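You operate a simulated robot arm through the tools that you are given. There is no shell and no other tool. Be economical: measure what you need, move in short steps, check, and stop when the job is done.

Carry out the task below with a simulated two-armed robot. There is one attempt and no reset: what you move stays moved.

## Task
Pick up the red floppy carton from the white desk with one hand, pass it to the other hand and put it on the teal table. Set down upright: floppy carton.

Only the result counts: the job must be done as asked and must still hold three seconds after the hand-in. Knocking over, shifting, dropping, spilling or breaking anything else fails it.

## Robot
Two 7-joint arms with three-finger grippers on one trunk, on a base that drives. Base frame: it is fixed to the floor where the robot stands at the start and does not move with it; the origin is under the middle of the robot, x ahead of it, y to its left, z up. Readings come in cm, degrees, newtons and seconds.
The left shoulder is at the start at [3, 12.4, 100.8], the right one opposite. With the tool pointing down near the work surface each hand reaches from about 10 to 78 cm from the robot's upright axis, wherever it stands, measured 20 degrees to its own side. Places, roughly: teal table [150, 220, 80]. Payload 2.2 kg a hand.
Tool frame (each hand has its own): the origin (TCP) lies between the finger pads and is the grasp point; the fingertips stand 2.8 cm ahead of it; z points along the fingers, y is the line along which they close. Largest opening 10.2 cm; the body of the gripper starts 7.1 cm behind the TCP.
Orientation is that of the tool frame in the base frame, as a unit quaternion [w, x, y, z]. With the fingers straight down and closing along the base's y, the tool's x points along the base's -x, its y along +y and its z along -z.

## Interface
- The arms move only by the tool jog_arm. It takes "left_series", "right_series" or both (then of equal length, played together; a hand with none holds still); each is text: rows parted by semicolons, each of 6 numbers parted by spaces: the shift along the tool's x, y, z in cm, then the turn, a rotation vector about the tool's x, y, z in degrees. In form: dx dy dz ax ay az; .... A call has 1 to 12 rows; each row shifts and turns the commanded pose from where the row before left it, along the tool's axes as they then stand. "left_grip" and "right_grip" are, for a hand that has rows, the gripper command, from -1 (fully open) to 1 (shut), values between in proportion, set as the call begins (left out, the last holds). A row lasts 0.2 s, in which the tool goes at most 5 cm and 8.6 degrees; a call with a longer step from one row to the next is refused whole, and so is a gripper value outside its range. A pose out of reach is approached as far as the arm can. The call stops where the force on the tool passes 40 N (or 10 N more than at its start, if that is more) or the arm is blocked; 0.2 s more then pass. Each finger halts on what it meets, pressing with about 20 N; the grip force reading is that of the motor and also rises with nothing between the fingers. The clock runs only during rows and for 0.2 s after the last one: add rows that do not move to give the fingers time. The reply holds the time, the measured pose of the TCP, the force on the tool along the base axes, the opening and the grip force, in the units named above and with some noise, with the torque about the TCP (base axes, N m) and any sound that the robot's microphone picked up.
- Cameras (640 x 400 px; columns grow to the right, rows downward): "scene" is now at [4.24, -0.33, 172.02]; the picture's right is [-0.05, -1.00, 0.00], its down [-0.80, 0.04, -0.60] and it looks along [0.60, -0.03, -0.80] (base axes); focal length 288 px, centre (320, 200). "left" rides on the left gripper at [7.2, 3.8, -8.6] in its tool frame; the picture's right is [-0.47, 0.89, 0.00], its down [-0.60, -0.32, -0.73] and it looks along [-0.65, -0.34, 0.68] (tool axes); focal length 256 px, centre (320, 200). "right" rides on the right gripper at [6.9, 4.4, -8.6] in its tool frame; the picture's right is [-0.53, 0.85, 0.00], its down [-0.58, -0.36, -0.73] and it looks along [-0.62, -0.39, 0.68] (tool axes); focal length 256 px, centre (320, 200). There is no depth. A picture from a camera that has moved, and an enlarged one, comes with that camera's place and axes in the base frame and with its lens.
- get_image(camera): a new picture of that camera. No time passes.
- slide_trunk(by): slides the trunk up (or, below 0, down) by that many cm; the arms and the scene camera ride with it, the base frame stays. It gives what a move gives, with no picture.
- steer(legs): drives the robot by 1 to 6 legs, each [ahead, left, turn to the left] in cm, cm and degrees, along the robot's own axes; the way and the turn of a leg run together, so that a leg with both is an arc; at most 150 cm and 180 degrees a leg. The arms and the cameras ride along, it lands a little off, and it stops where it bumps. It gives what a move gives.
- head_to(pan, tilt): turns the head with the scene camera to pan (to the left, within 143 degrees either way) and tilt (down, from -29 to 69), counted from straight ahead of the robot. It gives what a move gives.
- enlarge(camera, box): a new picture of the part [left, top, right, bottom] of that camera's present view, enlarged. No time passes.
- sign_off(): hands the job in; it is judged then, once.

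Go step by step. Nothing tells you exact positions but the pictures and the camera data: compare them with the known pose of the tool, close in by small moves and look again before you grip or let go. The budget is 120 turns and 92 pictures, counting those below and the enlarged ones. Unless the task says otherwise, let go and move clear before handing in, and close with one line.

The tools are called after "Request:" by a JSON object that holds its "name" and its "arguments". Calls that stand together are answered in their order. jog_arm: Moves the arms, as the interface text tells. Its arguments: {"type":"object","properties":{"left_series":{"type":"string"},"left_grip":{"type":"number"},"right_series":{"type":"string"},"right_grip":{"type":"number"}},"required":[]} The other tools are called the same way: slide_trunk (by) slides the trunk up or down; steer (legs) drives the base; head_to (pan, tilt) turns the head that bears the scene camera; get_image (camera) takes a picture; enlarge (camera, box) takes an enlarged picture of a part of a camera's view; sign_off () hands the job in.

At the start:

```text
t: 0.0
left_position: [53.31, 12.4, 103.22]
left_tool_rot: [-0.001, 0.0, 1.0, 0.0]
left_ft_force: [0.4, -0.3, 0.2]
left_moment: [-0.02, 0.01, -0.03]
left_finger_gap: 10.18
left_gripper_force: 0.0
right_position: [40.86, -27.68, 101.99]
right_tool_rot: [0.0, 0.0, 1.0, 0.001]
right_ft_force: [0.5, -0.2, -0.2]
right_moment: [0.02, 0.0, 0.0]
right_finger_gap: 10.22
right_gripper_force: 0.1
trunk travel left (down, up): [-25.0, 29.0]
robot x, y, heading: [-0.32, 0.2, -0.1]
head pan, tilt: [-2.8, 52.8]
```

scene: 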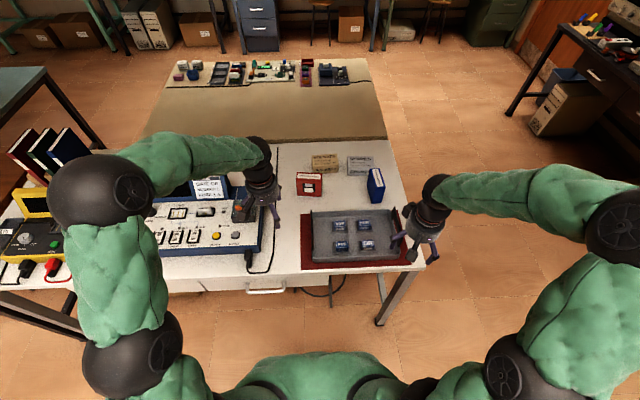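
right: 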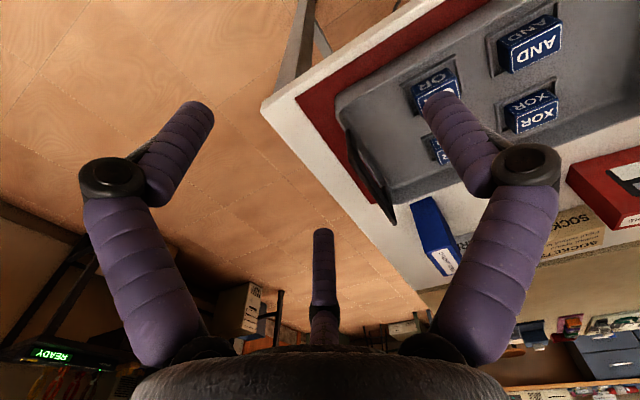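
left: 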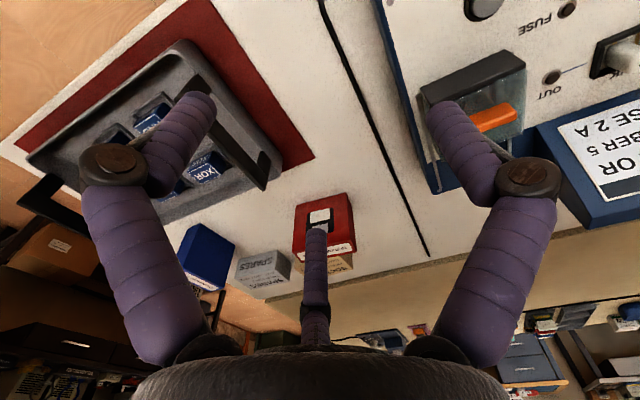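

The red carton stands on the white desk near pixel (310,184), between the instrument and the blue box. I'll enlarge it to measure it.

Request:
{"name": "enlarge", "arguments": {"camera": "scene", "box": [260, 140, 420, 240]}}

Request:
{"name": "enlarge", "arguments": {"camera": "left", "box": [220, 150, 420, 310]}}

Request:
{"name": "head_to", "arguments": {"pan": 60, "tilt": 35}}

Request:
{"name": "get_image", "arguments": {"camera": "scene"}}

```text
4.00 times, centred on (340, 190) of scene
camera zoom: at [4.24, -0.33, 172.02], right [-0.05, -1.0, 0.0], down [-0.8, 0.04, -0.6], along [0.6, -0.03, -0.8], focal length 1151 px, centre (240, 240)
```

zoom: 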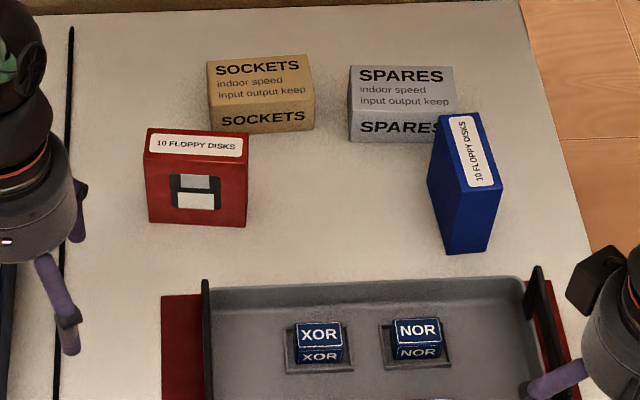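

```text
2.50 times, centred on (320, 230) of left
camera zoom: at [46.09, 16.24, 111.83], right [0.47, 0.89, 0.0], down [0.6, -0.32, 0.73], along [0.65, -0.34, -0.68], focal length 640 px, centre (320, 125)
```

zoom: 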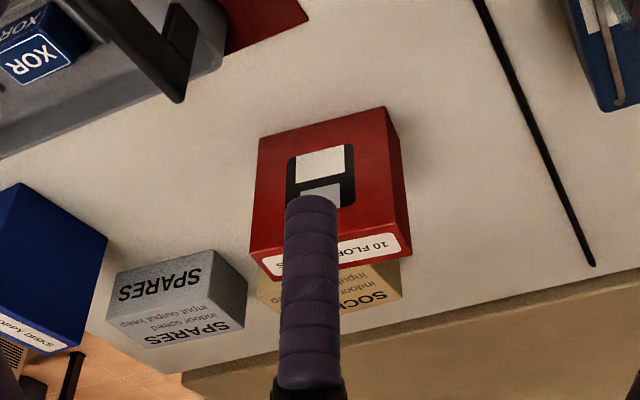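

```text
t: 1.3
left_position: [53.43, 12.49, 103.26]
left_tool_rot: [-0.001, 0.0, 1.0, 0.0]
left_ft_force: [0.4, 0.1, -0.5]
left_moment: [-0.03, -0.01, 0.0]
left_finger_gap: 10.21
left_gripper_force: 0.1
right_position: [40.86, -27.74, 102.01]
right_tool_rot: [0.001, -0.001, 1.0, 0.0]
right_ft_force: [-0.1, 0.3, 0.2]
right_moment: [-0.03, -0.02, -0.01]
right_finger_gap: 10.24
right_gripper_force: 0.0
trunk travel left (down, up): [-25.0, 29.0]
robot x, y, heading: [0.06, 0.11, -0.1]
head pan, tilt: [60.0, 35.0]
```

```text
86 pictures are left
camera scene: at [1.23, 7.66, 174.56], right [0.87, -0.5, 0.0], down [-0.29, -0.5, -0.82], along [0.41, 0.71, -0.57], focal length 288 px, centre (320, 200)
```

scene: 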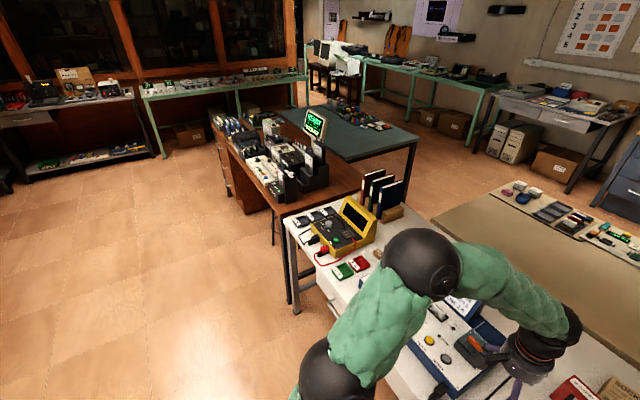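

The carton is roughly at [77.5, 0.5], about 10 wide, 3.5 deep and 10 tall, on a desk at z≈80. Before planning the grasp I need to see what the gripper really looks like, and which way its fingers close.

Request:
{"name": "head_to", "arguments": {"pan": -3, "tilt": 48}}

Request:
{"name": "enlarge", "arguments": {"camera": "scene", "box": [200, 130, 360, 260]}}

Request:
{"name": "jog_arm", "arguments": {"left_series": "0 0 -1 0 0 0;0 0 0 0 0 0;0 0 0 0 0 0", "left_grip": 0.5}}

Request:
{"name": "get_image", "arguments": {"camera": "left"}}

Request:
{"name": "get_image", "arguments": {"camera": "scene"}}

```text
t: 2.7
left_position: [53.28, 12.32, 103.17]
left_tool_rot: [0.0, 0.0, 1.0, 0.0]
left_ft_force: [-0.7, 0.5, -0.7]
left_moment: [-0.01, 0.02, 0.0]
left_finger_gap: 10.21
left_gripper_force: 0.0
right_position: [40.85, -27.7, 102.06]
right_tool_rot: [0.0, 0.0, 1.0, 0.0]
right_ft_force: [-0.2, 0.6, -0.3]
right_moment: [0.0, 0.02, 0.03]
right_finger_gap: 10.2
right_gripper_force: 0.0
trunk travel left (down, up): [-25.0, 29.0]
robot x, y, heading: [0.34, 0.09, 0.1]
head pan, tilt: [-3.0, 48.0]
```

```text
3.08 times, centred on (280, 195) of scene
camera zoom: at [4.69, -0.37, 172.66], right [-0.05, -1.0, 0.0], down [-0.74, 0.04, -0.67], along [0.67, -0.03, -0.74], focal length 885 px, centre (443, 215)
```

zoom: 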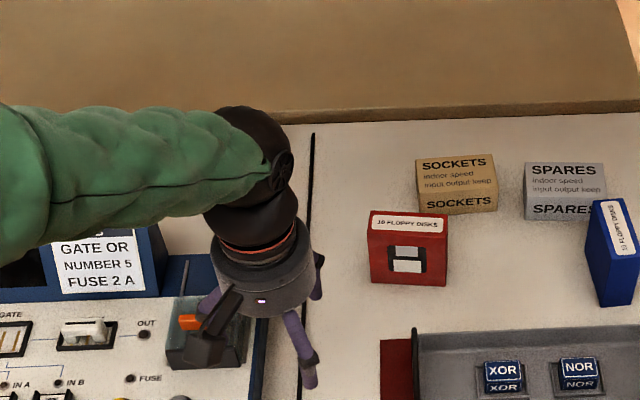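

```text
t: 3.5
left_position: [53.28, 12.4, 104.21]
left_tool_rot: [0.0, 0.0, 1.0, 0.0]
left_ft_force: [1.1, 0.4, 0.4]
left_moment: [-0.01, -0.01, 0.01]
left_finger_gap: 2.54
left_gripper_force: 0.0
right_position: [40.93, -27.64, 102.06]
right_tool_rot: [0.0, 0.0, 1.0, 0.0]
right_ft_force: [0.0, 0.3, -0.5]
right_moment: [0.0, 0.01, -0.02]
right_finger_gap: 10.2
right_gripper_force: 0.1
trunk travel left (down, up): [-25.0, 29.0]
robot x, y, heading: [-0.08, 0.08, 0.0]
head pan, tilt: [-3.0, 48.0]
```

```text
84 pictures are left
camera left: at [46.11, 16.21, 112.87], right [0.47, 0.89, 0.0], down [0.6, -0.32, 0.73], along [0.65, -0.34, -0.68], focal length 256 px, centre (320, 200)
```

left: 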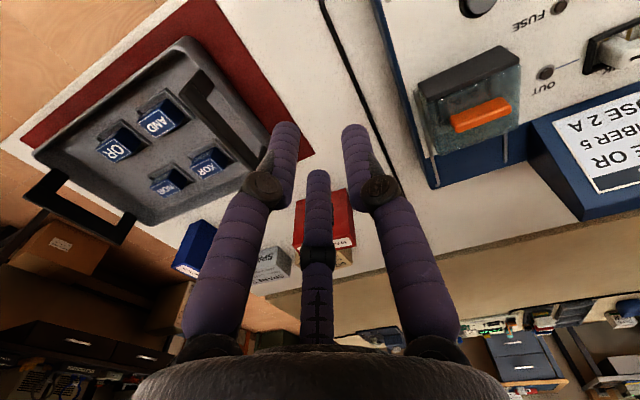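

```text
83 pictures are left
camera scene: at [4.67, -0.38, 172.66], right [-0.05, -1.0, 0.0], down [-0.74, 0.04, -0.67], along [0.67, -0.04, -0.74], focal length 288 px, centre (320, 200)
```

scene: 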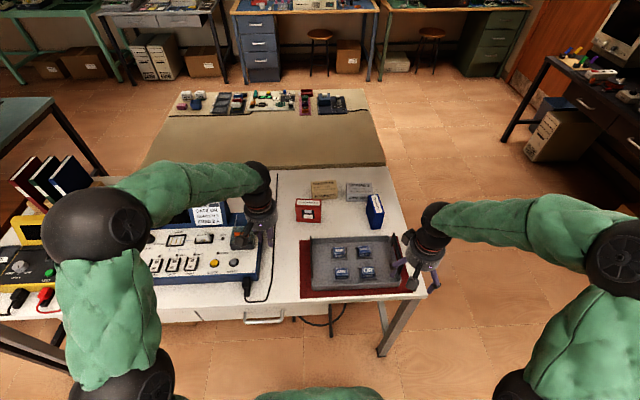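

The hand looks three-fingered: one finger on +y against a pair on -y, closing along tool y as described. I'll drive closer to the desk and a bit to the right to get in reach, then open the left hand and turn it so it closes across the carton's thin side.

Request:
{"name": "steer", "arguments": {"legs": [[0, -8, 0], [9, 0, 0]]}}

Request:
{"name": "jog_arm", "arguments": {"left_series": "0 0 0 0 0 8;0 0 0 0 0 8;0 0 0 0 0 8;0 0 0 0 0 8;0 0 0 0 0 8;0 0 0 0 0 8;0 0 0 0 0 8;0 0 0 0 0 8;0 0 0 0 0 8;0 0 0 0 0 8;0 0 0 0 0 8;0 0 0 0 0 8", "left_grip": -1}}

Request:
{"name": "get_image", "arguments": {"camera": "scene"}}

Request:
{"name": "get_image", "arguments": {"camera": "left"}}

```text
t: 5.2
left_position: [62.46, 4.36, 104.19]
left_tool_rot: [-0.001, 0.0, 1.0, 0.0]
left_ft_force: [0.3, 0.3, 0.5]
left_moment: [0.02, 0.02, 0.01]
left_finger_gap: 2.55
left_gripper_force: 0.0
right_position: [49.98, -35.84, 102.03]
right_tool_rot: [-0.001, 0.0, 1.0, 0.0]
right_ft_force: [0.8, 0.8, -0.4]
right_moment: [0.0, 0.05, -0.03]
right_finger_gap: 10.17
right_gripper_force: 0.1
trunk travel left (down, up): [-25.0, 29.0]
robot x, y, heading: [9.15, -7.93, 0.1]
head pan, tilt: [-3.0, 48.0]
```

```text
t: 7.8
left_position: [62.45, 4.56, 104.26]
left_tool_rot: [0.0, 0.745, 0.667, 0.001]
left_ft_force: [-0.4, -0.3, 0.5]
left_moment: [-0.01, -0.01, -0.03]
left_finger_gap: 10.2
left_gripper_force: 0.0
right_position: [49.86, -35.69, 102.06]
right_tool_rot: [0.0, -0.001, 1.0, 0.0]
right_ft_force: [-0.2, -0.2, 0.5]
right_moment: [0.0, 0.0, 0.01]
right_finger_gap: 10.2
right_gripper_force: 0.1
trunk travel left (down, up): [-25.0, 29.0]
robot x, y, heading: [9.13, -8.03, 0.0]
head pan, tilt: [-3.0, 48.0]
```

```text
82 pictures are left
camera scene: at [13.65, -8.35, 172.66], right [-0.05, -1.0, 0.0], down [-0.74, 0.04, -0.67], along [0.67, -0.04, -0.74], focal length 288 px, centre (320, 200)
```

scene: 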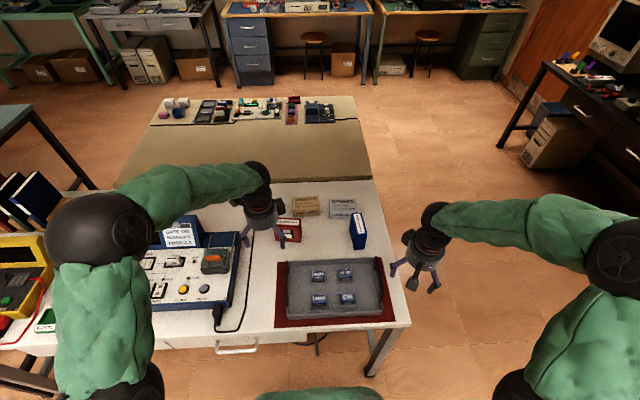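

```text
81 pictures are left
camera left: at [66.88, 11.24, 112.83], right [0.83, -0.56, 0.0], down [-0.38, -0.57, 0.73], along [-0.41, -0.61, -0.68], focal length 256 px, centre (320, 200)
```

left: 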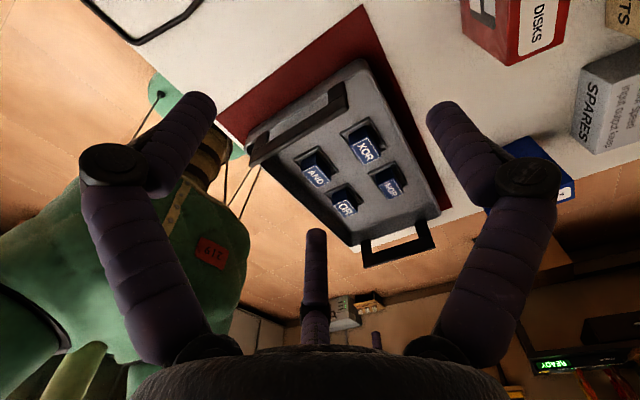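

The hand is turned as wanted. I'll move it above the carton at the current height and look again.

Request:
{"name": "jog_arm", "arguments": {"left_series": "-0.4 3.8 0 0 0 0;-0.4 3.8 0 0 0 0;-0.4 3.8 0 0 0 0;-0.1 3.8 0 0 0 0;0 0 0 0 0 0"}}

Request:
{"name": "get_image", "arguments": {"camera": "left"}}

Request:
{"name": "enlarge", "arguments": {"camera": "scene", "box": [200, 140, 400, 265]}}

```text
t: 9.0
left_position: [77.37, 1.46, 104.35]
left_tool_rot: [0.0, 0.744, 0.669, 0.0]
left_ft_force: [-0.5, -0.2, 0.4]
left_moment: [0.03, -0.08, -0.01]
left_finger_gap: 10.22
left_gripper_force: 0.1
right_position: [49.81, -35.69, 102.13]
right_tool_rot: [0.0, 0.0, 1.0, 0.0]
right_ft_force: [-0.2, -1.1, -0.1]
right_moment: [0.0, -0.01, -0.03]
right_finger_gap: 10.23
right_gripper_force: 0.1
trunk travel left (down, up): [-25.0, 29.0]
robot x, y, heading: [9.31, -7.81, 0.1]
head pan, tilt: [-3.0, 48.0]
```

```text
80 pictures are left
camera left: at [81.84, 8.35, 112.96], right [0.83, -0.56, 0.0], down [-0.38, -0.57, 0.73], along [-0.41, -0.61, -0.68], focal length 256 px, centre (320, 200)
```

left: 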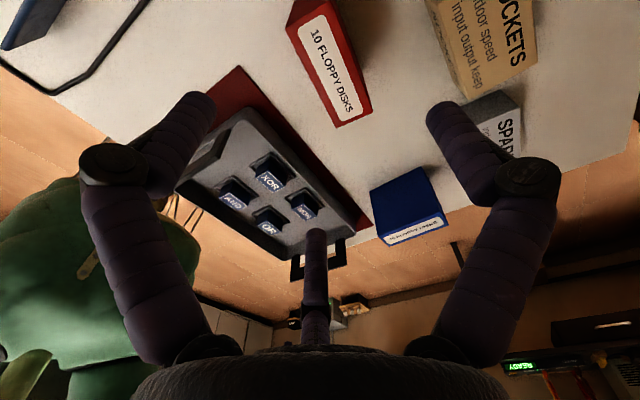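

```text
3.20 times, centred on (300, 202) of scene
camera zoom: at [13.53, -8.32, 172.67], right [-0.05, -1.0, 0.0], down [-0.74, 0.04, -0.67], along [0.67, -0.04, -0.74], focal length 921 px, centre (384, 192)
```

zoom: 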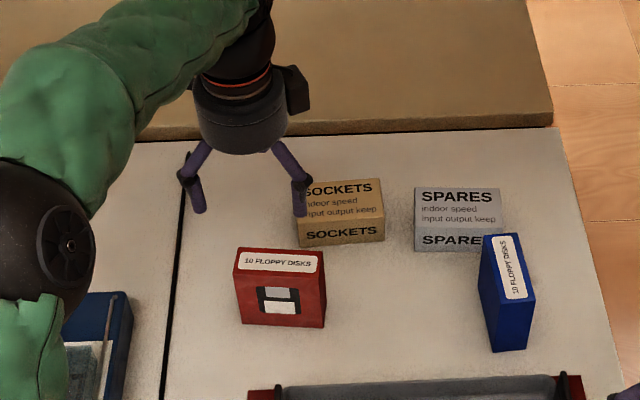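

The carton top's centre comes out at about [78.1, 0.5], z≈90, matching the hand's yaw. I'll correct by 0.8 cm and come down most of the way, then check.

Request:
{"name": "jog_arm", "arguments": {"left_series": "0.1 0.8 0 0 0 0;0 0 4 0 0 0;0 0 4 0 0 0;0 0 3 0 0 0;0 0 0 0 0 0"}}

Request:
{"name": "get_image", "arguments": {"camera": "left"}}

Request:
{"name": "enlarge", "arguments": {"camera": "scene", "box": [220, 160, 380, 260]}}

```text
t: 10.2
left_position: [78.18, 1.52, 93.4]
left_tool_rot: [-0.001, 0.743, 0.669, 0.0]
left_ft_force: [0.8, -0.1, -0.5]
left_moment: [0.0, 0.01, -0.02]
left_finger_gap: 10.19
left_gripper_force: 0.2
right_position: [49.79, -35.6, 102.22]
right_tool_rot: [-0.001, -0.001, 1.0, 0.0]
right_ft_force: [-0.2, 0.4, 0.2]
right_moment: [0.01, -0.01, -0.02]
right_finger_gap: 10.22
right_gripper_force: 0.0
trunk travel left (down, up): [-25.0, 29.0]
robot x, y, heading: [9.4, -7.89, 0.1]
head pan, tilt: [-3.0, 48.0]
```

```text
78 pictures are left
camera left: at [82.57, 8.43, 101.85], right [0.83, -0.56, 0.0], down [-0.38, -0.57, 0.73], along [-0.41, -0.61, -0.68], focal length 256 px, centre (320, 200)
```

left: 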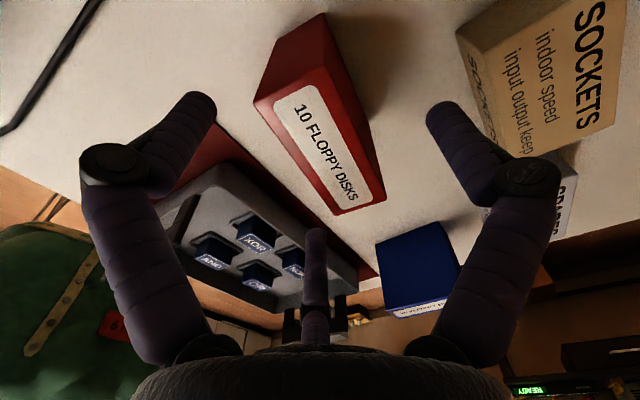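

```text
4.00 times, centred on (300, 210) of scene
camera zoom: at [13.6, -8.36, 172.67], right [-0.05, -1.0, 0.0], down [-0.74, 0.04, -0.67], along [0.67, -0.04, -0.74], focal length 1151 px, centre (400, 160)
```

zoom: 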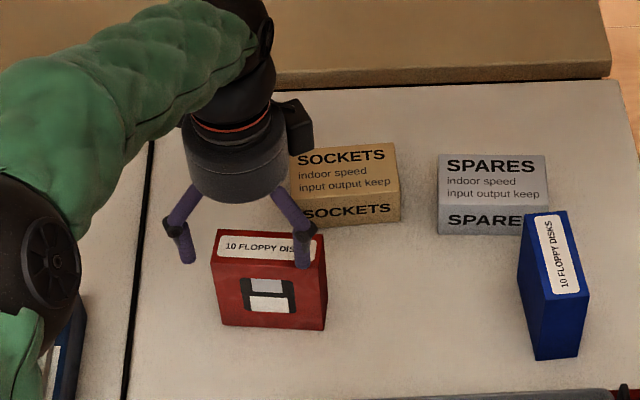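

Carton sits centred between the fingers. I'll go down 6 cm and close.

Request:
{"name": "jog_arm", "arguments": {"left_series": "0 0 3 0 0 0;0 0 3 0 0 0;0 0 0 0 0 0"}}

Request:
{"name": "jog_arm", "arguments": {"left_series": "0 0 0 0 0 0;0 0 0 0 0 0;0 0 0 0 0 0;0 0 0 0 0 0;0 0 0 0 0 0", "left_grip": 1}}

Request:
{"name": "get_image", "arguments": {"camera": "left"}}

```text
t: 11.0
left_position: [77.99, 1.56, 87.24]
left_tool_rot: [0.0, 0.743, 0.669, 0.0]
left_ft_force: [-0.2, 0.2, 0.0]
left_moment: [0.0, 0.0, 0.01]
left_finger_gap: 10.21
left_gripper_force: 0.0
right_position: [49.71, -35.74, 102.04]
right_tool_rot: [0.001, 0.0, 1.0, 0.0]
right_ft_force: [0.1, 0.6, 0.8]
right_moment: [0.02, 0.02, 0.01]
right_finger_gap: 10.19
right_gripper_force: 0.0
trunk travel left (down, up): [-25.0, 29.0]
robot x, y, heading: [8.73, -8.28, -0.2]
head pan, tilt: [-3.0, 48.0]
```

```text
t: 12.2
left_position: [78.18, 1.51, 87.21]
left_tool_rot: [0.001, 0.743, 0.67, 0.0]
left_ft_force: [2.2, -1.0, 6.4]
left_moment: [-0.11, -0.07, -0.04]
left_finger_gap: 4.96
left_gripper_force: 19.6
right_position: [49.85, -35.68, 102.1]
right_tool_rot: [0.0, 0.0, 1.0, 0.0]
right_ft_force: [-0.4, 0.0, 0.5]
right_moment: [-0.03, 0.03, -0.02]
right_finger_gap: 10.2
right_gripper_force: 0.0
trunk travel left (down, up): [-25.0, 29.0]
robot x, y, heading: [8.82, -7.59, -0.1]
head pan, tilt: [-3.0, 48.0]
```

```text
76 pictures are left
camera left: at [82.62, 8.39, 95.88], right [0.83, -0.56, 0.0], down [-0.38, -0.57, 0.73], along [-0.41, -0.61, -0.68], focal length 256 px, centre (320, 200)
```

left: 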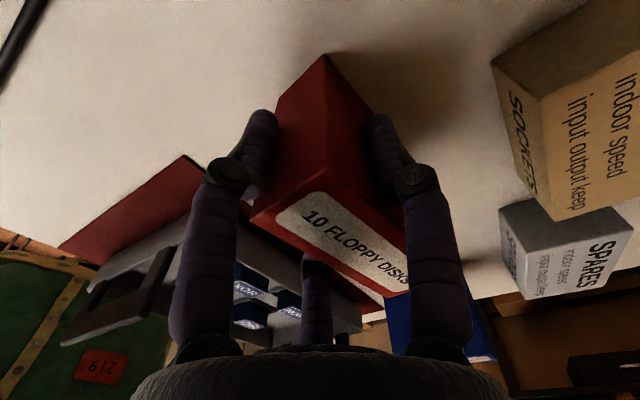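

The fingers hold something about 5 cm thick with 19.6 N. I'll lift gently and check.

Request:
{"name": "jog_arm", "arguments": {"left_series": "0 0 -2 0 0 0;0 0 -4 0 0 0;0 0 -4 0 0 0;0 0 -4 0 0 0;0 0 -4 0 0 0;0 0 0 0 0 0"}}

Request:
{"name": "enlarge", "arguments": {"camera": "scene", "box": [220, 140, 380, 240]}}

Request:
{"name": "get_image", "arguments": {"camera": "left"}}

```text
t: 13.6
left_position: [78.09, 1.45, 105.22]
left_tool_rot: [-0.001, 0.743, 0.67, -0.001]
left_ft_force: [-0.8, 0.6, -2.9]
left_moment: [0.06, 0.04, 0.0]
left_finger_gap: 4.95
left_gripper_force: 19.9
right_position: [49.92, -35.71, 101.97]
right_tool_rot: [-0.001, 0.0, 1.0, -0.001]
right_ft_force: [0.0, 0.2, 0.2]
right_moment: [-0.01, -0.02, -0.01]
right_finger_gap: 10.19
right_gripper_force: 0.0
trunk travel left (down, up): [-25.0, 29.0]
robot x, y, heading: [9.06, -7.7, -0.1]
head pan, tilt: [-3.0, 48.0]
```

```text
4.00 times, centred on (300, 190) of scene
camera zoom: at [13.74, -8.34, 172.66], right [-0.05, -1.0, 0.0], down [-0.74, 0.04, -0.67], along [0.67, -0.04, -0.74], focal length 1151 px, centre (400, 240)
```

zoom: 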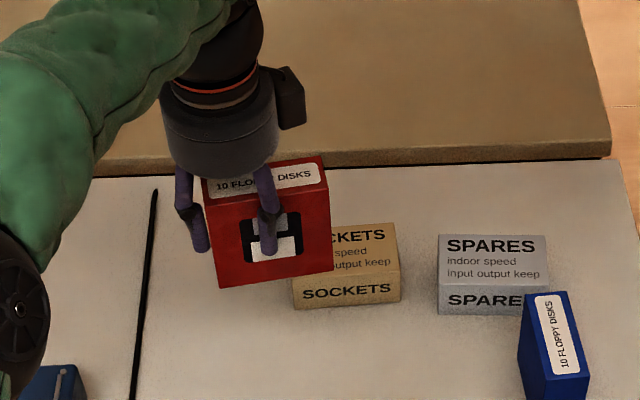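

```text
74 pictures are left
camera left: at [82.55, 8.35, 113.8], right [0.83, -0.56, 0.0], down [-0.38, -0.57, 0.73], along [-0.41, -0.61, -0.68], focal length 256 px, centre (320, 200)
```

left: 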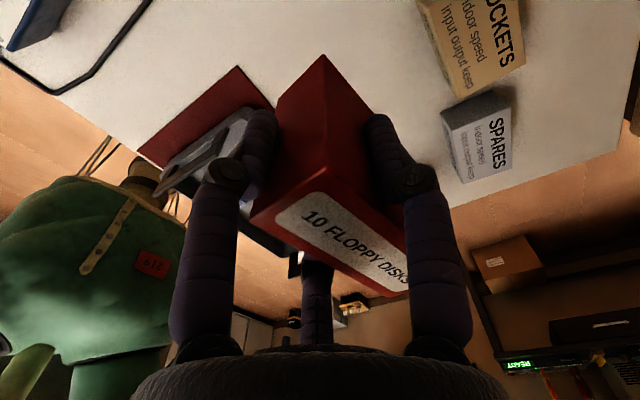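

The carton is held, about 2 cm off-centre in the hand, turned some 6° and hanging level. I'll pull it back toward the robot's middle, squaring it up, while the right hand turns for a side grasp.

Request:
{"name": "jog_arm", "arguments": {"left_series": "-0.7 -1.6 -0.67 0 0 0.5;-0.7 -1.6 -0.67 0 0 0.5;-0.7 -1.6 -0.67 0 0 0.5;-0.7 -1.6 -0.67 0 0 0.5;-0.7 -1.6 -0.67 0 0 0.5;-0.7 -1.6 -0.67 0 0 0.5;-0.7 -1.6 -0.67 0 0 0.5;-0.7 -1.6 -0.67 0 0 0.5;-0.7 -1.6 -0.67 0 0 0.5;-0.7 -1.6 -0.67 0 0 0.5;-0.7 -1.6 -0.67 0 0 0.5;-0.7 -1.6 -0.67 0 0 0.5", "right_series": "0 0 0 0 0 -7.5;0 0 0 0 0 -7.5;0 0 0 0 0 -7.5;0 0 0 0 0 -7.5;0 0 0 0 0 -7.5;0 0 0 0 0 -7.5;0 0 0 0 0 -7.5;0 0 0 0 0 -7.5;0 0 0 0 0 -7.5;0 0 0 0 0 -7.5;0 0 0 0 0 -7.5;0 0 0 0 0 -7.5"}}

Request:
{"name": "jog_arm", "arguments": {"right_series": "0 0 -1 0 -7.5 0;0 0 -1 0 -7.5 0;0 0 -1 0 -7.5 0;0 0 -1 0 -7.5 0;0 0 -1 0 -7.5 0;0 0 -1 0 -7.5 0;0 0 -1 0 -7.5 0;0 0 -1 0 -7.5 0;0 0 0 0 0 0"}}

Request:
{"name": "get_image", "arguments": {"camera": "scene"}}

Request:
{"name": "get_image", "arguments": {"camera": "right"}}

Request:
{"name": "get_image", "arguments": {"camera": "left"}}

```text
t: 16.2
left_position: [57.78, -3.95, 113.16]
left_tool_rot: [-0.001, 0.778, 0.629, 0.0]
left_ft_force: [-0.2, -0.5, -1.8]
left_moment: [0.09, 0.01, -0.01]
left_finger_gap: 4.92
left_gripper_force: 20.5
right_position: [49.78, -35.69, 102.11]
right_tool_rot: [0.0, 0.708, -0.706, 0.0]
right_ft_force: [-0.1, 0.3, -0.9]
right_moment: [0.01, 0.03, -0.03]
right_finger_gap: 10.23
right_gripper_force: 0.1
trunk travel left (down, up): [-25.0, 29.0]
robot x, y, heading: [8.7, -8.04, 0.3]
head pan, tilt: [-3.0, 48.0]
```

```text
t: 18.2
left_position: [57.86, -3.9, 113.26]
left_tool_rot: [-0.001, 0.777, 0.629, 0.0]
left_ft_force: [0.6, 0.0, -2.3]
left_moment: [0.04, 0.03, -0.01]
left_finger_gap: 4.89
left_gripper_force: 19.7
right_position: [49.89, -39.07, 108.9]
right_tool_rot: [0.354, -0.612, 0.612, 0.354]
right_ft_force: [0.8, 0.8, 0.3]
right_moment: [-0.03, 0.0, 0.0]
right_finger_gap: 10.21
right_gripper_force: 0.0
trunk travel left (down, up): [-25.0, 29.0]
robot x, y, heading: [9.07, -8.27, 0.1]
head pan, tilt: [-3.0, 48.0]
```

```text
73 pictures are left
camera scene: at [13.63, -8.29, 172.66], right [-0.05, -1.0, 0.0], down [-0.74, 0.04, -0.67], along [0.67, -0.04, -0.74], focal length 288 px, centre (320, 200)
```

scene: 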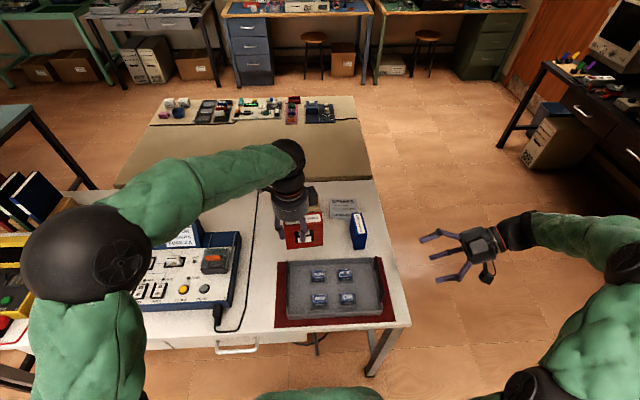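

```text
72 pictures are left
camera right: at [45.46, -49.87, 107.08], right [-0.85, 0.27, 0.46], down [0.36, -0.35, 0.86], along [0.39, 0.9, 0.2], focal length 256 px, centre (320, 200)
```

right: 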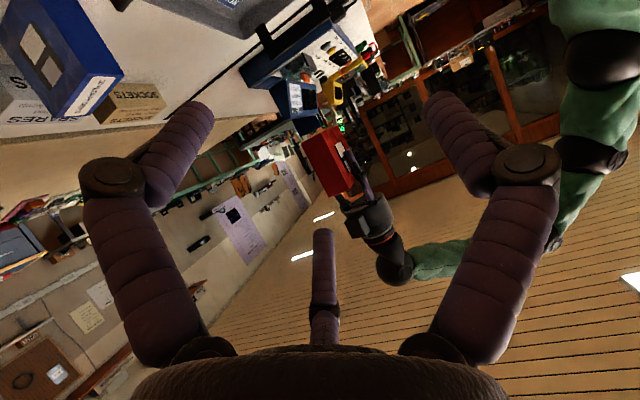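

```text
71 pictures are left
camera left: at [63.05, 2.49, 121.84], right [0.77, -0.64, 0.0], down [-0.44, -0.52, 0.73], along [-0.47, -0.56, -0.68], focal length 256 px, centre (320, 200)
```

left: 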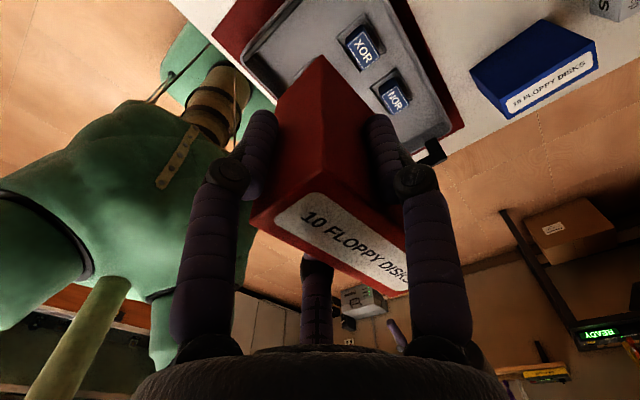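

The carton is now square to the base axes with its centre near [58.3, -6, 111]. I'll bring the right hand to a pre-grasp spot 9 cm short of it along its approach line.

Request:
{"name": "jog_arm", "arguments": {"right_series": "-2.37 -1.24 2.23 0 0 0;-2.37 -1.24 2.23 0 0 0;-2.37 -1.24 2.23 0 0 0;-2.37 -1.24 2.23 0 0 0;-2.37 -1.24 2.23 0 0 0;-2.37 -1.24 2.23 0 0 0;-2.37 -1.24 2.23 0 0 0;0 0 0 0 0 0"}}

Request:
{"name": "enlarge", "arguments": {"camera": "scene", "box": [220, 150, 420, 275]}}

Request:
{"name": "get_image", "arguments": {"camera": "right"}}

```text
t: 20.0
left_position: [57.88, -3.9, 113.24]
left_tool_rot: [0.0, 0.777, 0.629, 0.0]
left_ft_force: [-0.1, -0.5, -1.7]
left_moment: [0.06, 0.05, 0.01]
left_finger_gap: 4.94
left_gripper_force: 20.2
right_position: [58.58, -17.16, 115.4]
right_tool_rot: [-0.354, 0.612, -0.612, -0.355]
right_ft_force: [0.2, 0.4, -0.2]
right_moment: [-0.01, 0.0, 0.02]
right_finger_gap: 10.23
right_gripper_force: 0.0
trunk travel left (down, up): [-25.0, 29.0]
robot x, y, heading: [9.0, -7.79, 0.3]
head pan, tilt: [-3.0, 48.0]
```

```text
3.20 times, centred on (320, 212) of scene
camera zoom: at [13.63, -8.42, 172.66], right [-0.05, -1.0, 0.0], down [-0.74, 0.04, -0.67], along [0.67, -0.03, -0.74], focal length 921 px, centre (320, 160)
```

zoom: 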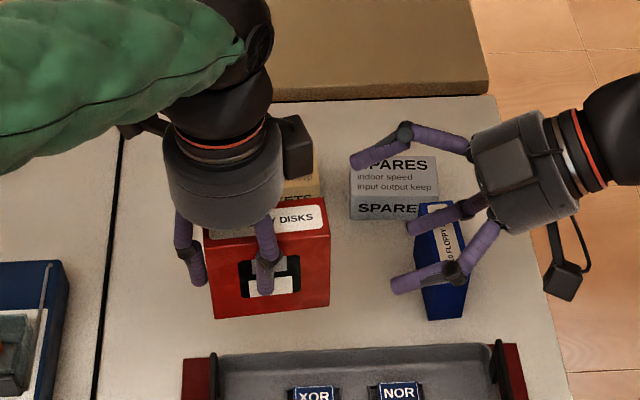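

```text
69 pictures are left
camera right: at [54.1, -28.1, 113.55], right [-0.84, 0.27, 0.46], down [0.36, -0.35, 0.86], along [0.39, 0.9, 0.19], focal length 256 px, centre (320, 200)
```

right: 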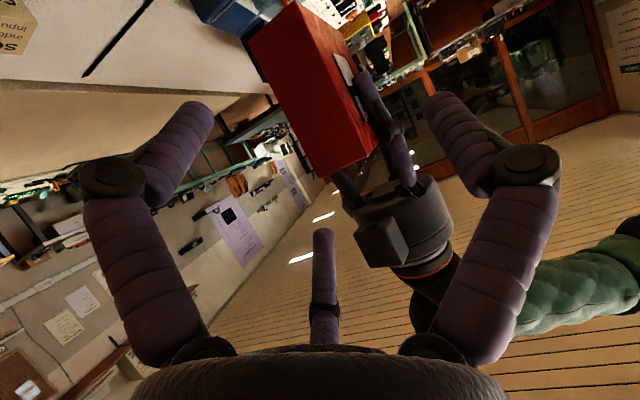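

The line-up looks right. I'll advance most of the way along the right tool axis and check clearance to the left fingers.

Request:
{"name": "jog_arm", "arguments": {"right_series": "0 -0.2 2.5 0 0 0;0 0 2.5 0 0 0;0 0 0 0 0 0"}}

Request:
{"name": "get_image", "arguments": {"camera": "right"}}

Request:
{"name": "enlarge", "arguments": {"camera": "scene", "box": [240, 170, 380, 260]}}

```text
t: 20.8
left_position: [57.81, -3.91, 113.21]
left_tool_rot: [0.0, 0.777, 0.629, 0.0]
left_ft_force: [0.6, -0.7, -2.4]
left_moment: [0.05, 0.06, 0.02]
left_finger_gap: 4.88
left_gripper_force: 19.9
right_position: [58.74, -12.85, 112.88]
right_tool_rot: [0.354, -0.612, 0.612, 0.354]
right_ft_force: [-0.2, -0.2, 0.2]
right_moment: [-0.03, -0.02, 0.01]
right_finger_gap: 10.18
right_gripper_force: 0.0
trunk travel left (down, up): [-25.0, 29.0]
robot x, y, heading: [9.22, -7.71, -0.0]
head pan, tilt: [-3.0, 48.0]
```

```text
68 pictures are left
camera right: at [54.3, -23.75, 111.07], right [-0.84, 0.27, 0.46], down [0.36, -0.35, 0.86], along [0.39, 0.9, 0.19], focal length 256 px, centre (320, 200)
```

right: 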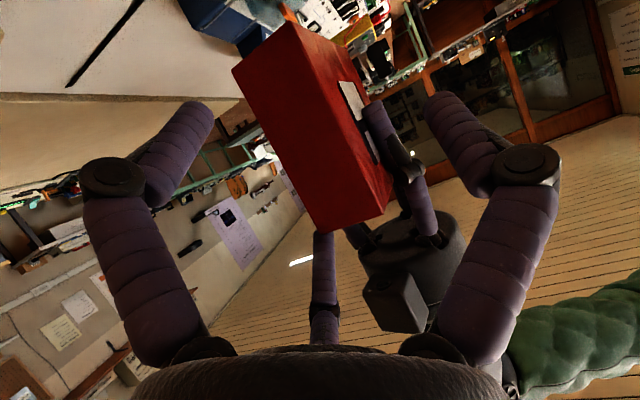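

```text
4.44 times, centred on (310, 215) of scene
camera zoom: at [13.66, -8.38, 172.66], right [-0.05, -1.0, 0.0], down [-0.74, 0.04, -0.67], along [0.67, -0.04, -0.74], focal length 1279 px, centre (364, 133)
```

zoom: 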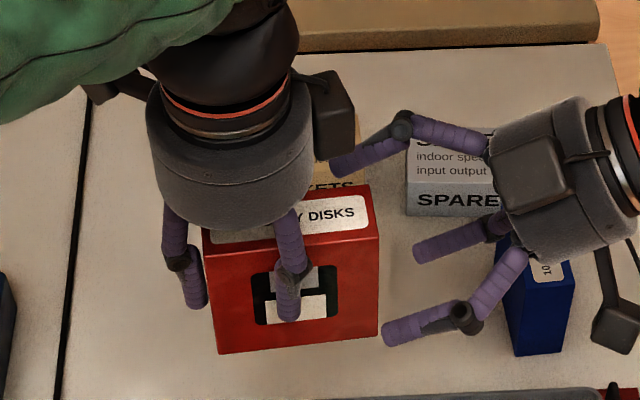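

The right hand's finger pair needs a little more room behind the carton, so I'll shift 0.6 cm away from the robot, then advance about 3 cm.

Request:
{"name": "jog_arm", "arguments": {"right_series": "0.4 -0.6 0 0 0 0;0 0 1.5 0 0 0;0 0 1.5 0 0 0;0 0 0 0 0 0"}}

Request:
{"name": "get_image", "arguments": {"camera": "right"}}

Request:
{"name": "enlarge", "arguments": {"camera": "scene", "box": [240, 170, 380, 260]}}

```text
t: 21.8
left_position: [57.88, -3.81, 113.15]
left_tool_rot: [0.0, 0.778, 0.629, 0.0]
left_ft_force: [0.2, -0.2, -3.2]
left_moment: [0.04, 0.02, 0.0]
left_finger_gap: 4.88
left_gripper_force: 20.1
right_position: [59.3, -10.52, 111.14]
right_tool_rot: [0.354, -0.611, 0.613, 0.353]
right_ft_force: [0.2, -0.8, 0.5]
right_moment: [0.03, 0.02, 0.0]
right_finger_gap: 10.2
right_gripper_force: 0.0
trunk travel left (down, up): [-25.0, 29.0]
robot x, y, heading: [9.01, -7.89, -0.0]
head pan, tilt: [-3.0, 48.0]
```

```text
66 pictures are left
camera right: at [54.88, -21.37, 109.3], right [-0.85, 0.27, 0.46], down [0.36, -0.35, 0.86], along [0.39, 0.9, 0.19], focal length 256 px, centre (320, 200)
```

right: 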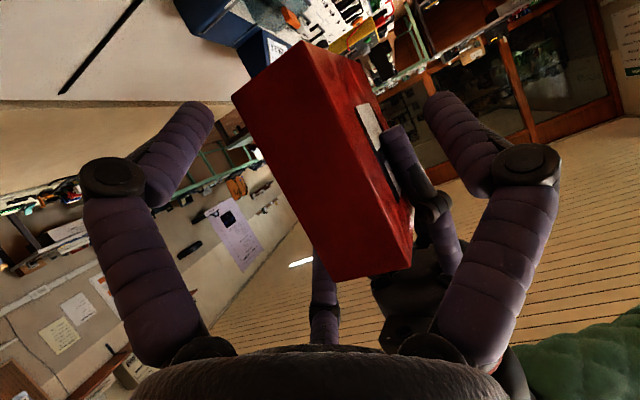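

```text
4.44 times, centred on (310, 215) of scene
camera zoom: at [13.65, -8.36, 172.66], right [-0.05, -1.0, 0.0], down [-0.74, 0.04, -0.67], along [0.67, -0.04, -0.74], focal length 1279 px, centre (364, 133)
```

zoom: 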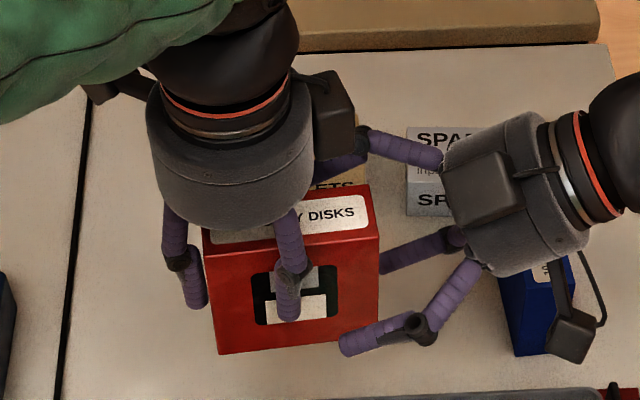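

The thumb is in front of the carton, the pair behind it, and nothing touches the left hand. I'll close the right hand.

Request:
{"name": "jog_arm", "arguments": {"right_series": "0 0 0 0 0 0;0 0 0 0 0 0;0 0 0 0 0 0;0 0 0 0 0 0;0 0 0 0 0 0", "right_grip": 1}}

Request:
{"name": "enlarge", "arguments": {"camera": "scene", "box": [240, 170, 380, 260]}}

Request:
{"name": "get_image", "arguments": {"camera": "right"}}

```text
t: 23.0
left_position: [57.77, -3.84, 113.19]
left_tool_rot: [-0.002, 0.778, 0.628, 0.0]
left_ft_force: [-19.9, 8.4, -1.1]
left_moment: [0.24, 0.57, -1.36]
left_finger_gap: 4.95
left_gripper_force: 20.4
right_position: [59.31, -10.49, 111.13]
right_tool_rot: [0.354, -0.612, 0.613, 0.352]
right_ft_force: [19.6, -10.0, 0.1]
right_moment: [-0.09, -0.2, 0.19]
right_finger_gap: 5.93
right_gripper_force: 20.2
trunk travel left (down, up): [-25.0, 29.0]
robot x, y, heading: [8.87, -7.83, -0.3]
head pan, tilt: [-3.0, 48.0]
```

```text
4.44 times, centred on (310, 215) of scene
camera zoom: at [13.67, -8.35, 172.66], right [-0.05, -1.0, 0.0], down [-0.74, 0.04, -0.67], along [0.67, -0.04, -0.74], focal length 1279 px, centre (364, 133)
```

zoom: 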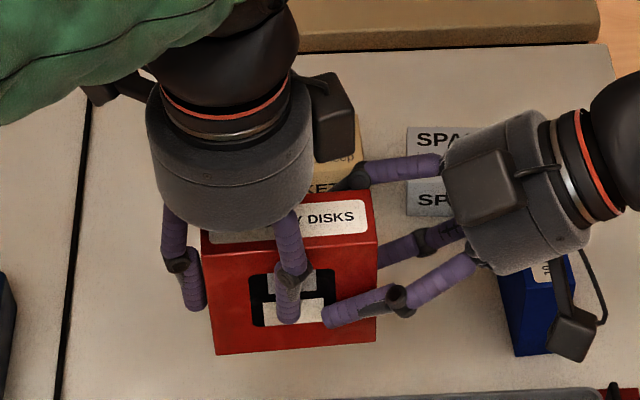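

```text
63 pictures are left
camera right: at [54.97, -21.42, 109.37], right [-0.85, 0.27, 0.46], down [0.36, -0.35, 0.87], along [0.39, 0.9, 0.19], focal length 256 px, centre (320, 200)
```

right: 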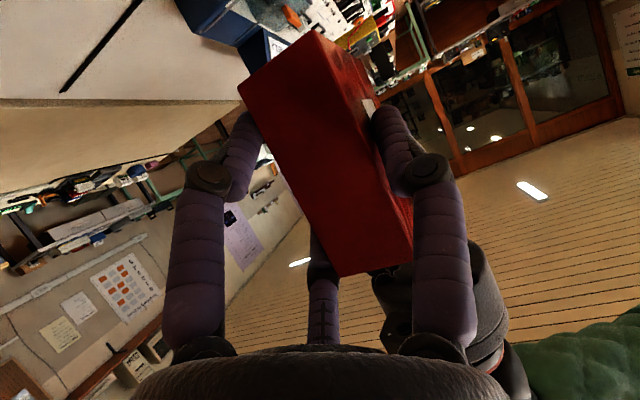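

The finger pair touches but the thumb doesn't press fully yet, which shows as a 20 N sideways load. I'll ease the right hand away from the robot in small steps to balance the grip.

Request:
{"name": "jog_arm", "arguments": {"right_series": "0 -0.25 0 0 0 0;0 0 0 0 0 0;0 -0.25 0 0 0 0;0 0 0 0 0 0;0 0 0 0 0 0"}}

```text
t: 24.2
left_position: [58.02, -3.86, 113.3]
left_tool_rot: [0.0, 0.777, 0.63, 0.001]
left_ft_force: [13.9, 11.7, -16.7]
left_moment: [0.88, -0.19, 0.07]
left_finger_gap: 4.97
left_gripper_force: 20.4
right_position: [59.65, -10.43, 111.11]
right_tool_rot: [-0.352, 0.613, -0.611, -0.356]
right_ft_force: [-14.7, -11.7, 15.0]
right_moment: [0.43, 0.18, 1.04]
right_finger_gap: 5.93
right_gripper_force: 19.9
trunk travel left (down, up): [-25.0, 29.0]
robot x, y, heading: [9.03, -8.22, -0.2]
head pan, tilt: [-3.0, 48.0]
```

The load flipped sign with the opening unchanged, so the right hand does grip the carton on both sides. I'll step back half of that, then release the left hand.

Request:
{"name": "jog_arm", "arguments": {"right_series": "0 0.2 0 0 0 0;0 0 0 0 0 0;0 0 0 0 0 0"}}

Request:
{"name": "jog_arm", "arguments": {"left_series": "0 0 0 0 0 0;0 0 0 0 0 0;0 0 0 0 0 0;0 0 0 0 0 0", "left_grip": -1}}

Request:
{"name": "enlarge", "arguments": {"camera": "scene", "box": [240, 170, 380, 260]}}

Request:
{"name": "get_image", "arguments": {"camera": "left"}}

```text
t: 25.0
left_position: [57.82, -3.88, 113.31]
left_tool_rot: [0.001, 0.777, 0.629, -0.001]
left_ft_force: [12.0, 5.7, -10.6]
left_moment: [0.34, -0.23, 0.0]
left_finger_gap: 4.93
left_gripper_force: 20.2
right_position: [59.53, -10.58, 111.1]
right_tool_rot: [0.353, -0.612, 0.613, 0.354]
right_ft_force: [-12.1, -6.6, 9.7]
right_moment: [0.44, 0.15, 0.93]
right_finger_gap: 5.9
right_gripper_force: 20.9
trunk travel left (down, up): [-25.0, 29.0]
robot x, y, heading: [8.75, -8.08, -0.1]
head pan, tilt: [-3.0, 48.0]
```

```text
t: 26.0
left_position: [57.96, -3.9, 113.26]
left_tool_rot: [0.0, 0.777, 0.63, 0.0]
left_ft_force: [-0.1, 0.0, 0.7]
left_moment: [-0.02, -0.01, 0.02]
left_finger_gap: 10.2
left_gripper_force: 0.1
right_position: [59.64, -10.52, 111.15]
right_tool_rot: [0.353, -0.612, 0.612, 0.354]
right_ft_force: [0.0, -0.3, 0.1]
right_moment: [-0.1, 0.0, -0.01]
right_finger_gap: 5.71
right_gripper_force: 20.0
trunk travel left (down, up): [-25.0, 29.0]
robot x, y, heading: [9.0, -8.58, 0.1]
head pan, tilt: [-3.0, 48.0]
```

```text
4.44 times, centred on (310, 215) of scene
camera zoom: at [13.67, -8.35, 172.66], right [-0.05, -1.0, 0.0], down [-0.74, 0.04, -0.67], along [0.67, -0.04, -0.74], focal length 1279 px, centre (364, 133)
```

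zoom: 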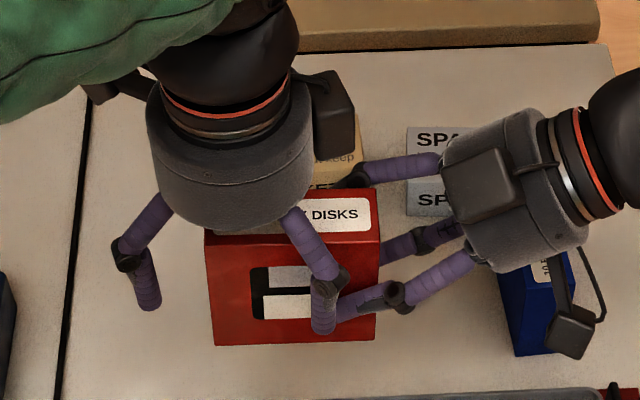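

```text
61 pictures are left
camera left: at [63.07, 2.45, 121.83], right [0.77, -0.64, 0.0], down [-0.44, -0.52, 0.73], along [-0.47, -0.56, -0.68], focal length 256 px, centre (320, 200)
```

left: 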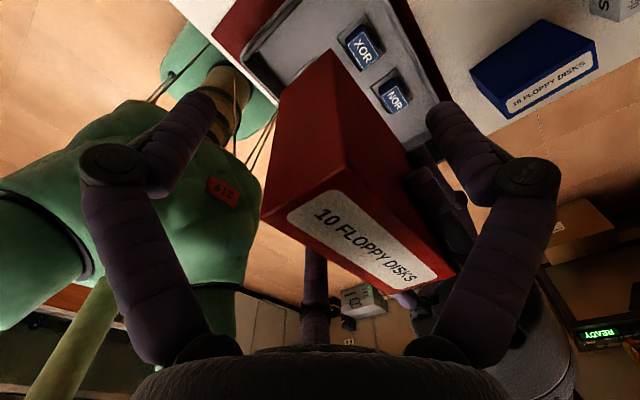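

The right hand now carries the carton and it stayed level. I'll lift the left hand straight up and clear.

Request:
{"name": "jog_arm", "arguments": {"left_series": "0 0 -2 0 0 0;0 0 -3 0 0 0;0 0 -3 0 0 0;0 0 -3 0 0 0;0 0 -3 0 0 0;3 -3 0 0 0 0;3 -3 0 0 0 0;3 -3 0 0 0 0;3 -3 0 0 0 0;0 0 0 0 0 0"}}

Request:
{"name": "get_image", "arguments": {"camera": "scene"}}

Request:
{"name": "get_image", "arguments": {"camera": "right"}}

```text
t: 28.2
left_position: [48.6, 10.31, 127.37]
left_tool_rot: [0.0, 0.778, 0.628, -0.001]
left_ft_force: [0.6, -0.4, -0.4]
left_moment: [0.0, 0.03, -0.01]
left_finger_gap: 10.19
left_gripper_force: 0.2
right_position: [59.61, -10.56, 111.03]
right_tool_rot: [0.353, -0.612, 0.612, 0.354]
right_ft_force: [0.7, -0.3, -0.7]
right_moment: [-0.12, -0.01, 0.01]
right_finger_gap: 5.7
right_gripper_force: 19.9
trunk travel left (down, up): [-25.0, 29.0]
robot x, y, heading: [8.82, -7.81, 0.1]
head pan, tilt: [-3.0, 48.0]
```

```text
60 pictures are left
camera scene: at [13.77, -8.42, 172.66], right [-0.05, -1.0, 0.0], down [-0.74, 0.04, -0.67], along [0.67, -0.04, -0.74], focal length 288 px, centre (320, 200)
```

scene: 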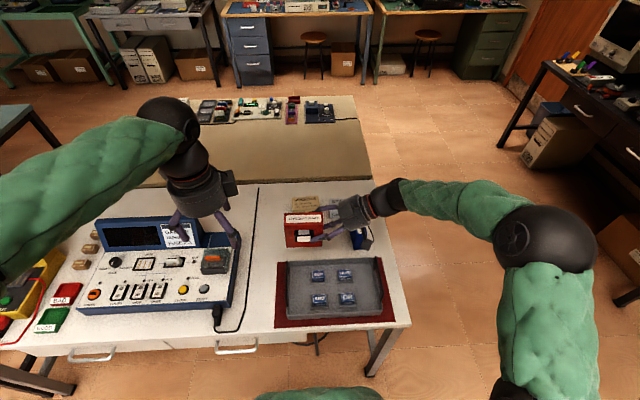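

```text
59 pictures are left
camera right: at [55.27, -21.44, 109.24], right [-0.84, 0.27, 0.46], down [0.37, -0.35, 0.86], along [0.39, 0.9, 0.19], focal length 256 px, centre (320, 200)
```

right: 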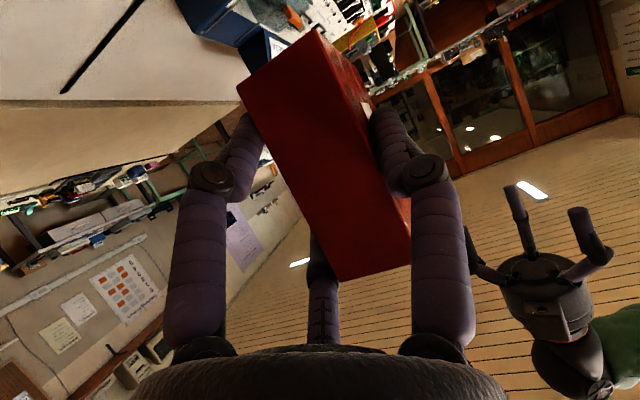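

Handover done. I'll draw the carton in and up a bit for driving and look to the right for the route.

Request:
{"name": "jog_arm", "arguments": {"right_series": "-1.4 3 -0.8 0 0 0;-1.4 3 -0.8 0 0 0;-1.4 3 -0.8 0 0 0;-1.4 3 -0.8 0 0 0;-1.4 3 -0.8 0 0 0;0 0 0 0 0 0"}}

Request:
{"name": "head_to", "arguments": {"pan": -75, "tilt": 30}}

Request:
{"name": "get_image", "arguments": {"camera": "scene"}}

Request:
{"name": "head_to", "arguments": {"pan": -20, "tilt": 25}}

Request:
{"name": "get_image", "arguments": {"camera": "scene"}}

```text
t: 29.6
left_position: [48.67, 10.35, 127.3]
left_tool_rot: [0.0, 0.777, 0.629, 0.0]
left_ft_force: [0.4, -0.1, -0.6]
left_moment: [-0.02, 0.0, -0.03]
left_finger_gap: 10.22
left_gripper_force: 0.0
right_position: [44.72, -10.43, 119.22]
right_tool_rot: [0.353, -0.612, 0.613, 0.354]
right_ft_force: [0.2, 0.2, -2.1]
right_moment: [-0.11, -0.01, -0.02]
right_finger_gap: 5.69
right_gripper_force: 20.3
trunk travel left (down, up): [-25.0, 29.0]
robot x, y, heading: [9.06, -7.94, -0.2]
head pan, tilt: [-3.0, 48.0]
```

```text
t: 31.1
left_position: [48.56, 10.28, 127.26]
left_tool_rot: [0.001, 0.777, 0.63, 0.0]
left_ft_force: [-0.3, 0.1, -0.8]
left_moment: [0.0, 0.04, -0.03]
left_finger_gap: 10.22
left_gripper_force: 0.1
right_position: [44.65, -10.47, 119.18]
right_tool_rot: [0.353, -0.612, 0.612, 0.354]
right_ft_force: [-0.1, -0.8, -2.0]
right_moment: [-0.09, 0.01, 0.01]
right_finger_gap: 5.71
right_gripper_force: 20.4
trunk travel left (down, up): [-25.0, 29.0]
robot x, y, heading: [8.79, -7.72, -0.1]
head pan, tilt: [-75.0, 30.0]
```

```text
58 pictures are left
camera scene: at [8.12, -16.66, 175.34], right [-0.97, -0.26, 0.0], down [-0.13, 0.48, -0.87], along [0.22, -0.84, -0.5], focal length 288 px, centre (320, 200)
```

scene: 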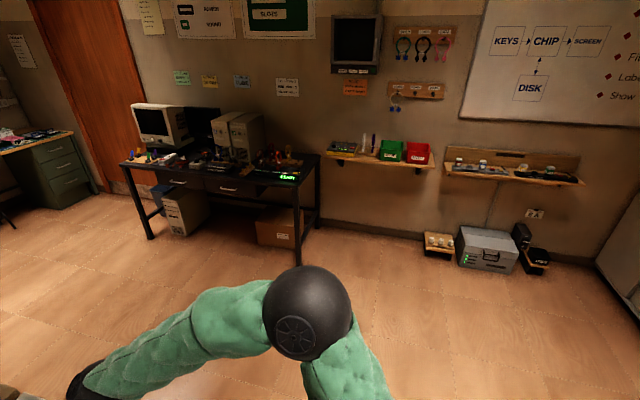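

```text
t: 32.3
left_position: [48.56, 10.27, 127.29]
left_tool_rot: [0.001, 0.777, 0.63, 0.0]
left_ft_force: [-0.8, 0.3, -0.1]
left_moment: [-0.03, -0.04, -0.01]
left_finger_gap: 10.17
left_gripper_force: 0.1
right_position: [44.5, -10.46, 119.24]
right_tool_rot: [0.353, -0.613, 0.613, 0.354]
right_ft_force: [0.2, -0.6, -2.0]
right_moment: [-0.1, -0.03, 0.01]
right_finger_gap: 5.69
right_gripper_force: 19.8
trunk travel left (down, up): [-25.0, 29.0]
robot x, y, heading: [9.07, -7.98, 0.0]
head pan, tilt: [-20.0, 25.0]
```

```text
57 pictures are left
camera scene: at [14.43, -11.09, 176.14], right [-0.34, -0.94, 0.0], down [-0.4, 0.14, -0.91], along [0.85, -0.31, -0.42], focal length 288 px, centre (320, 200)
```

scene: 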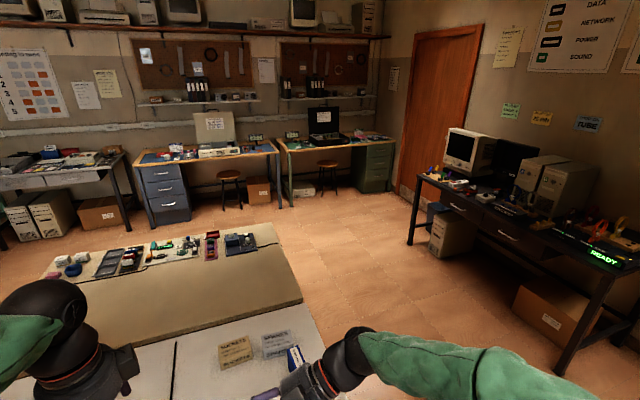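

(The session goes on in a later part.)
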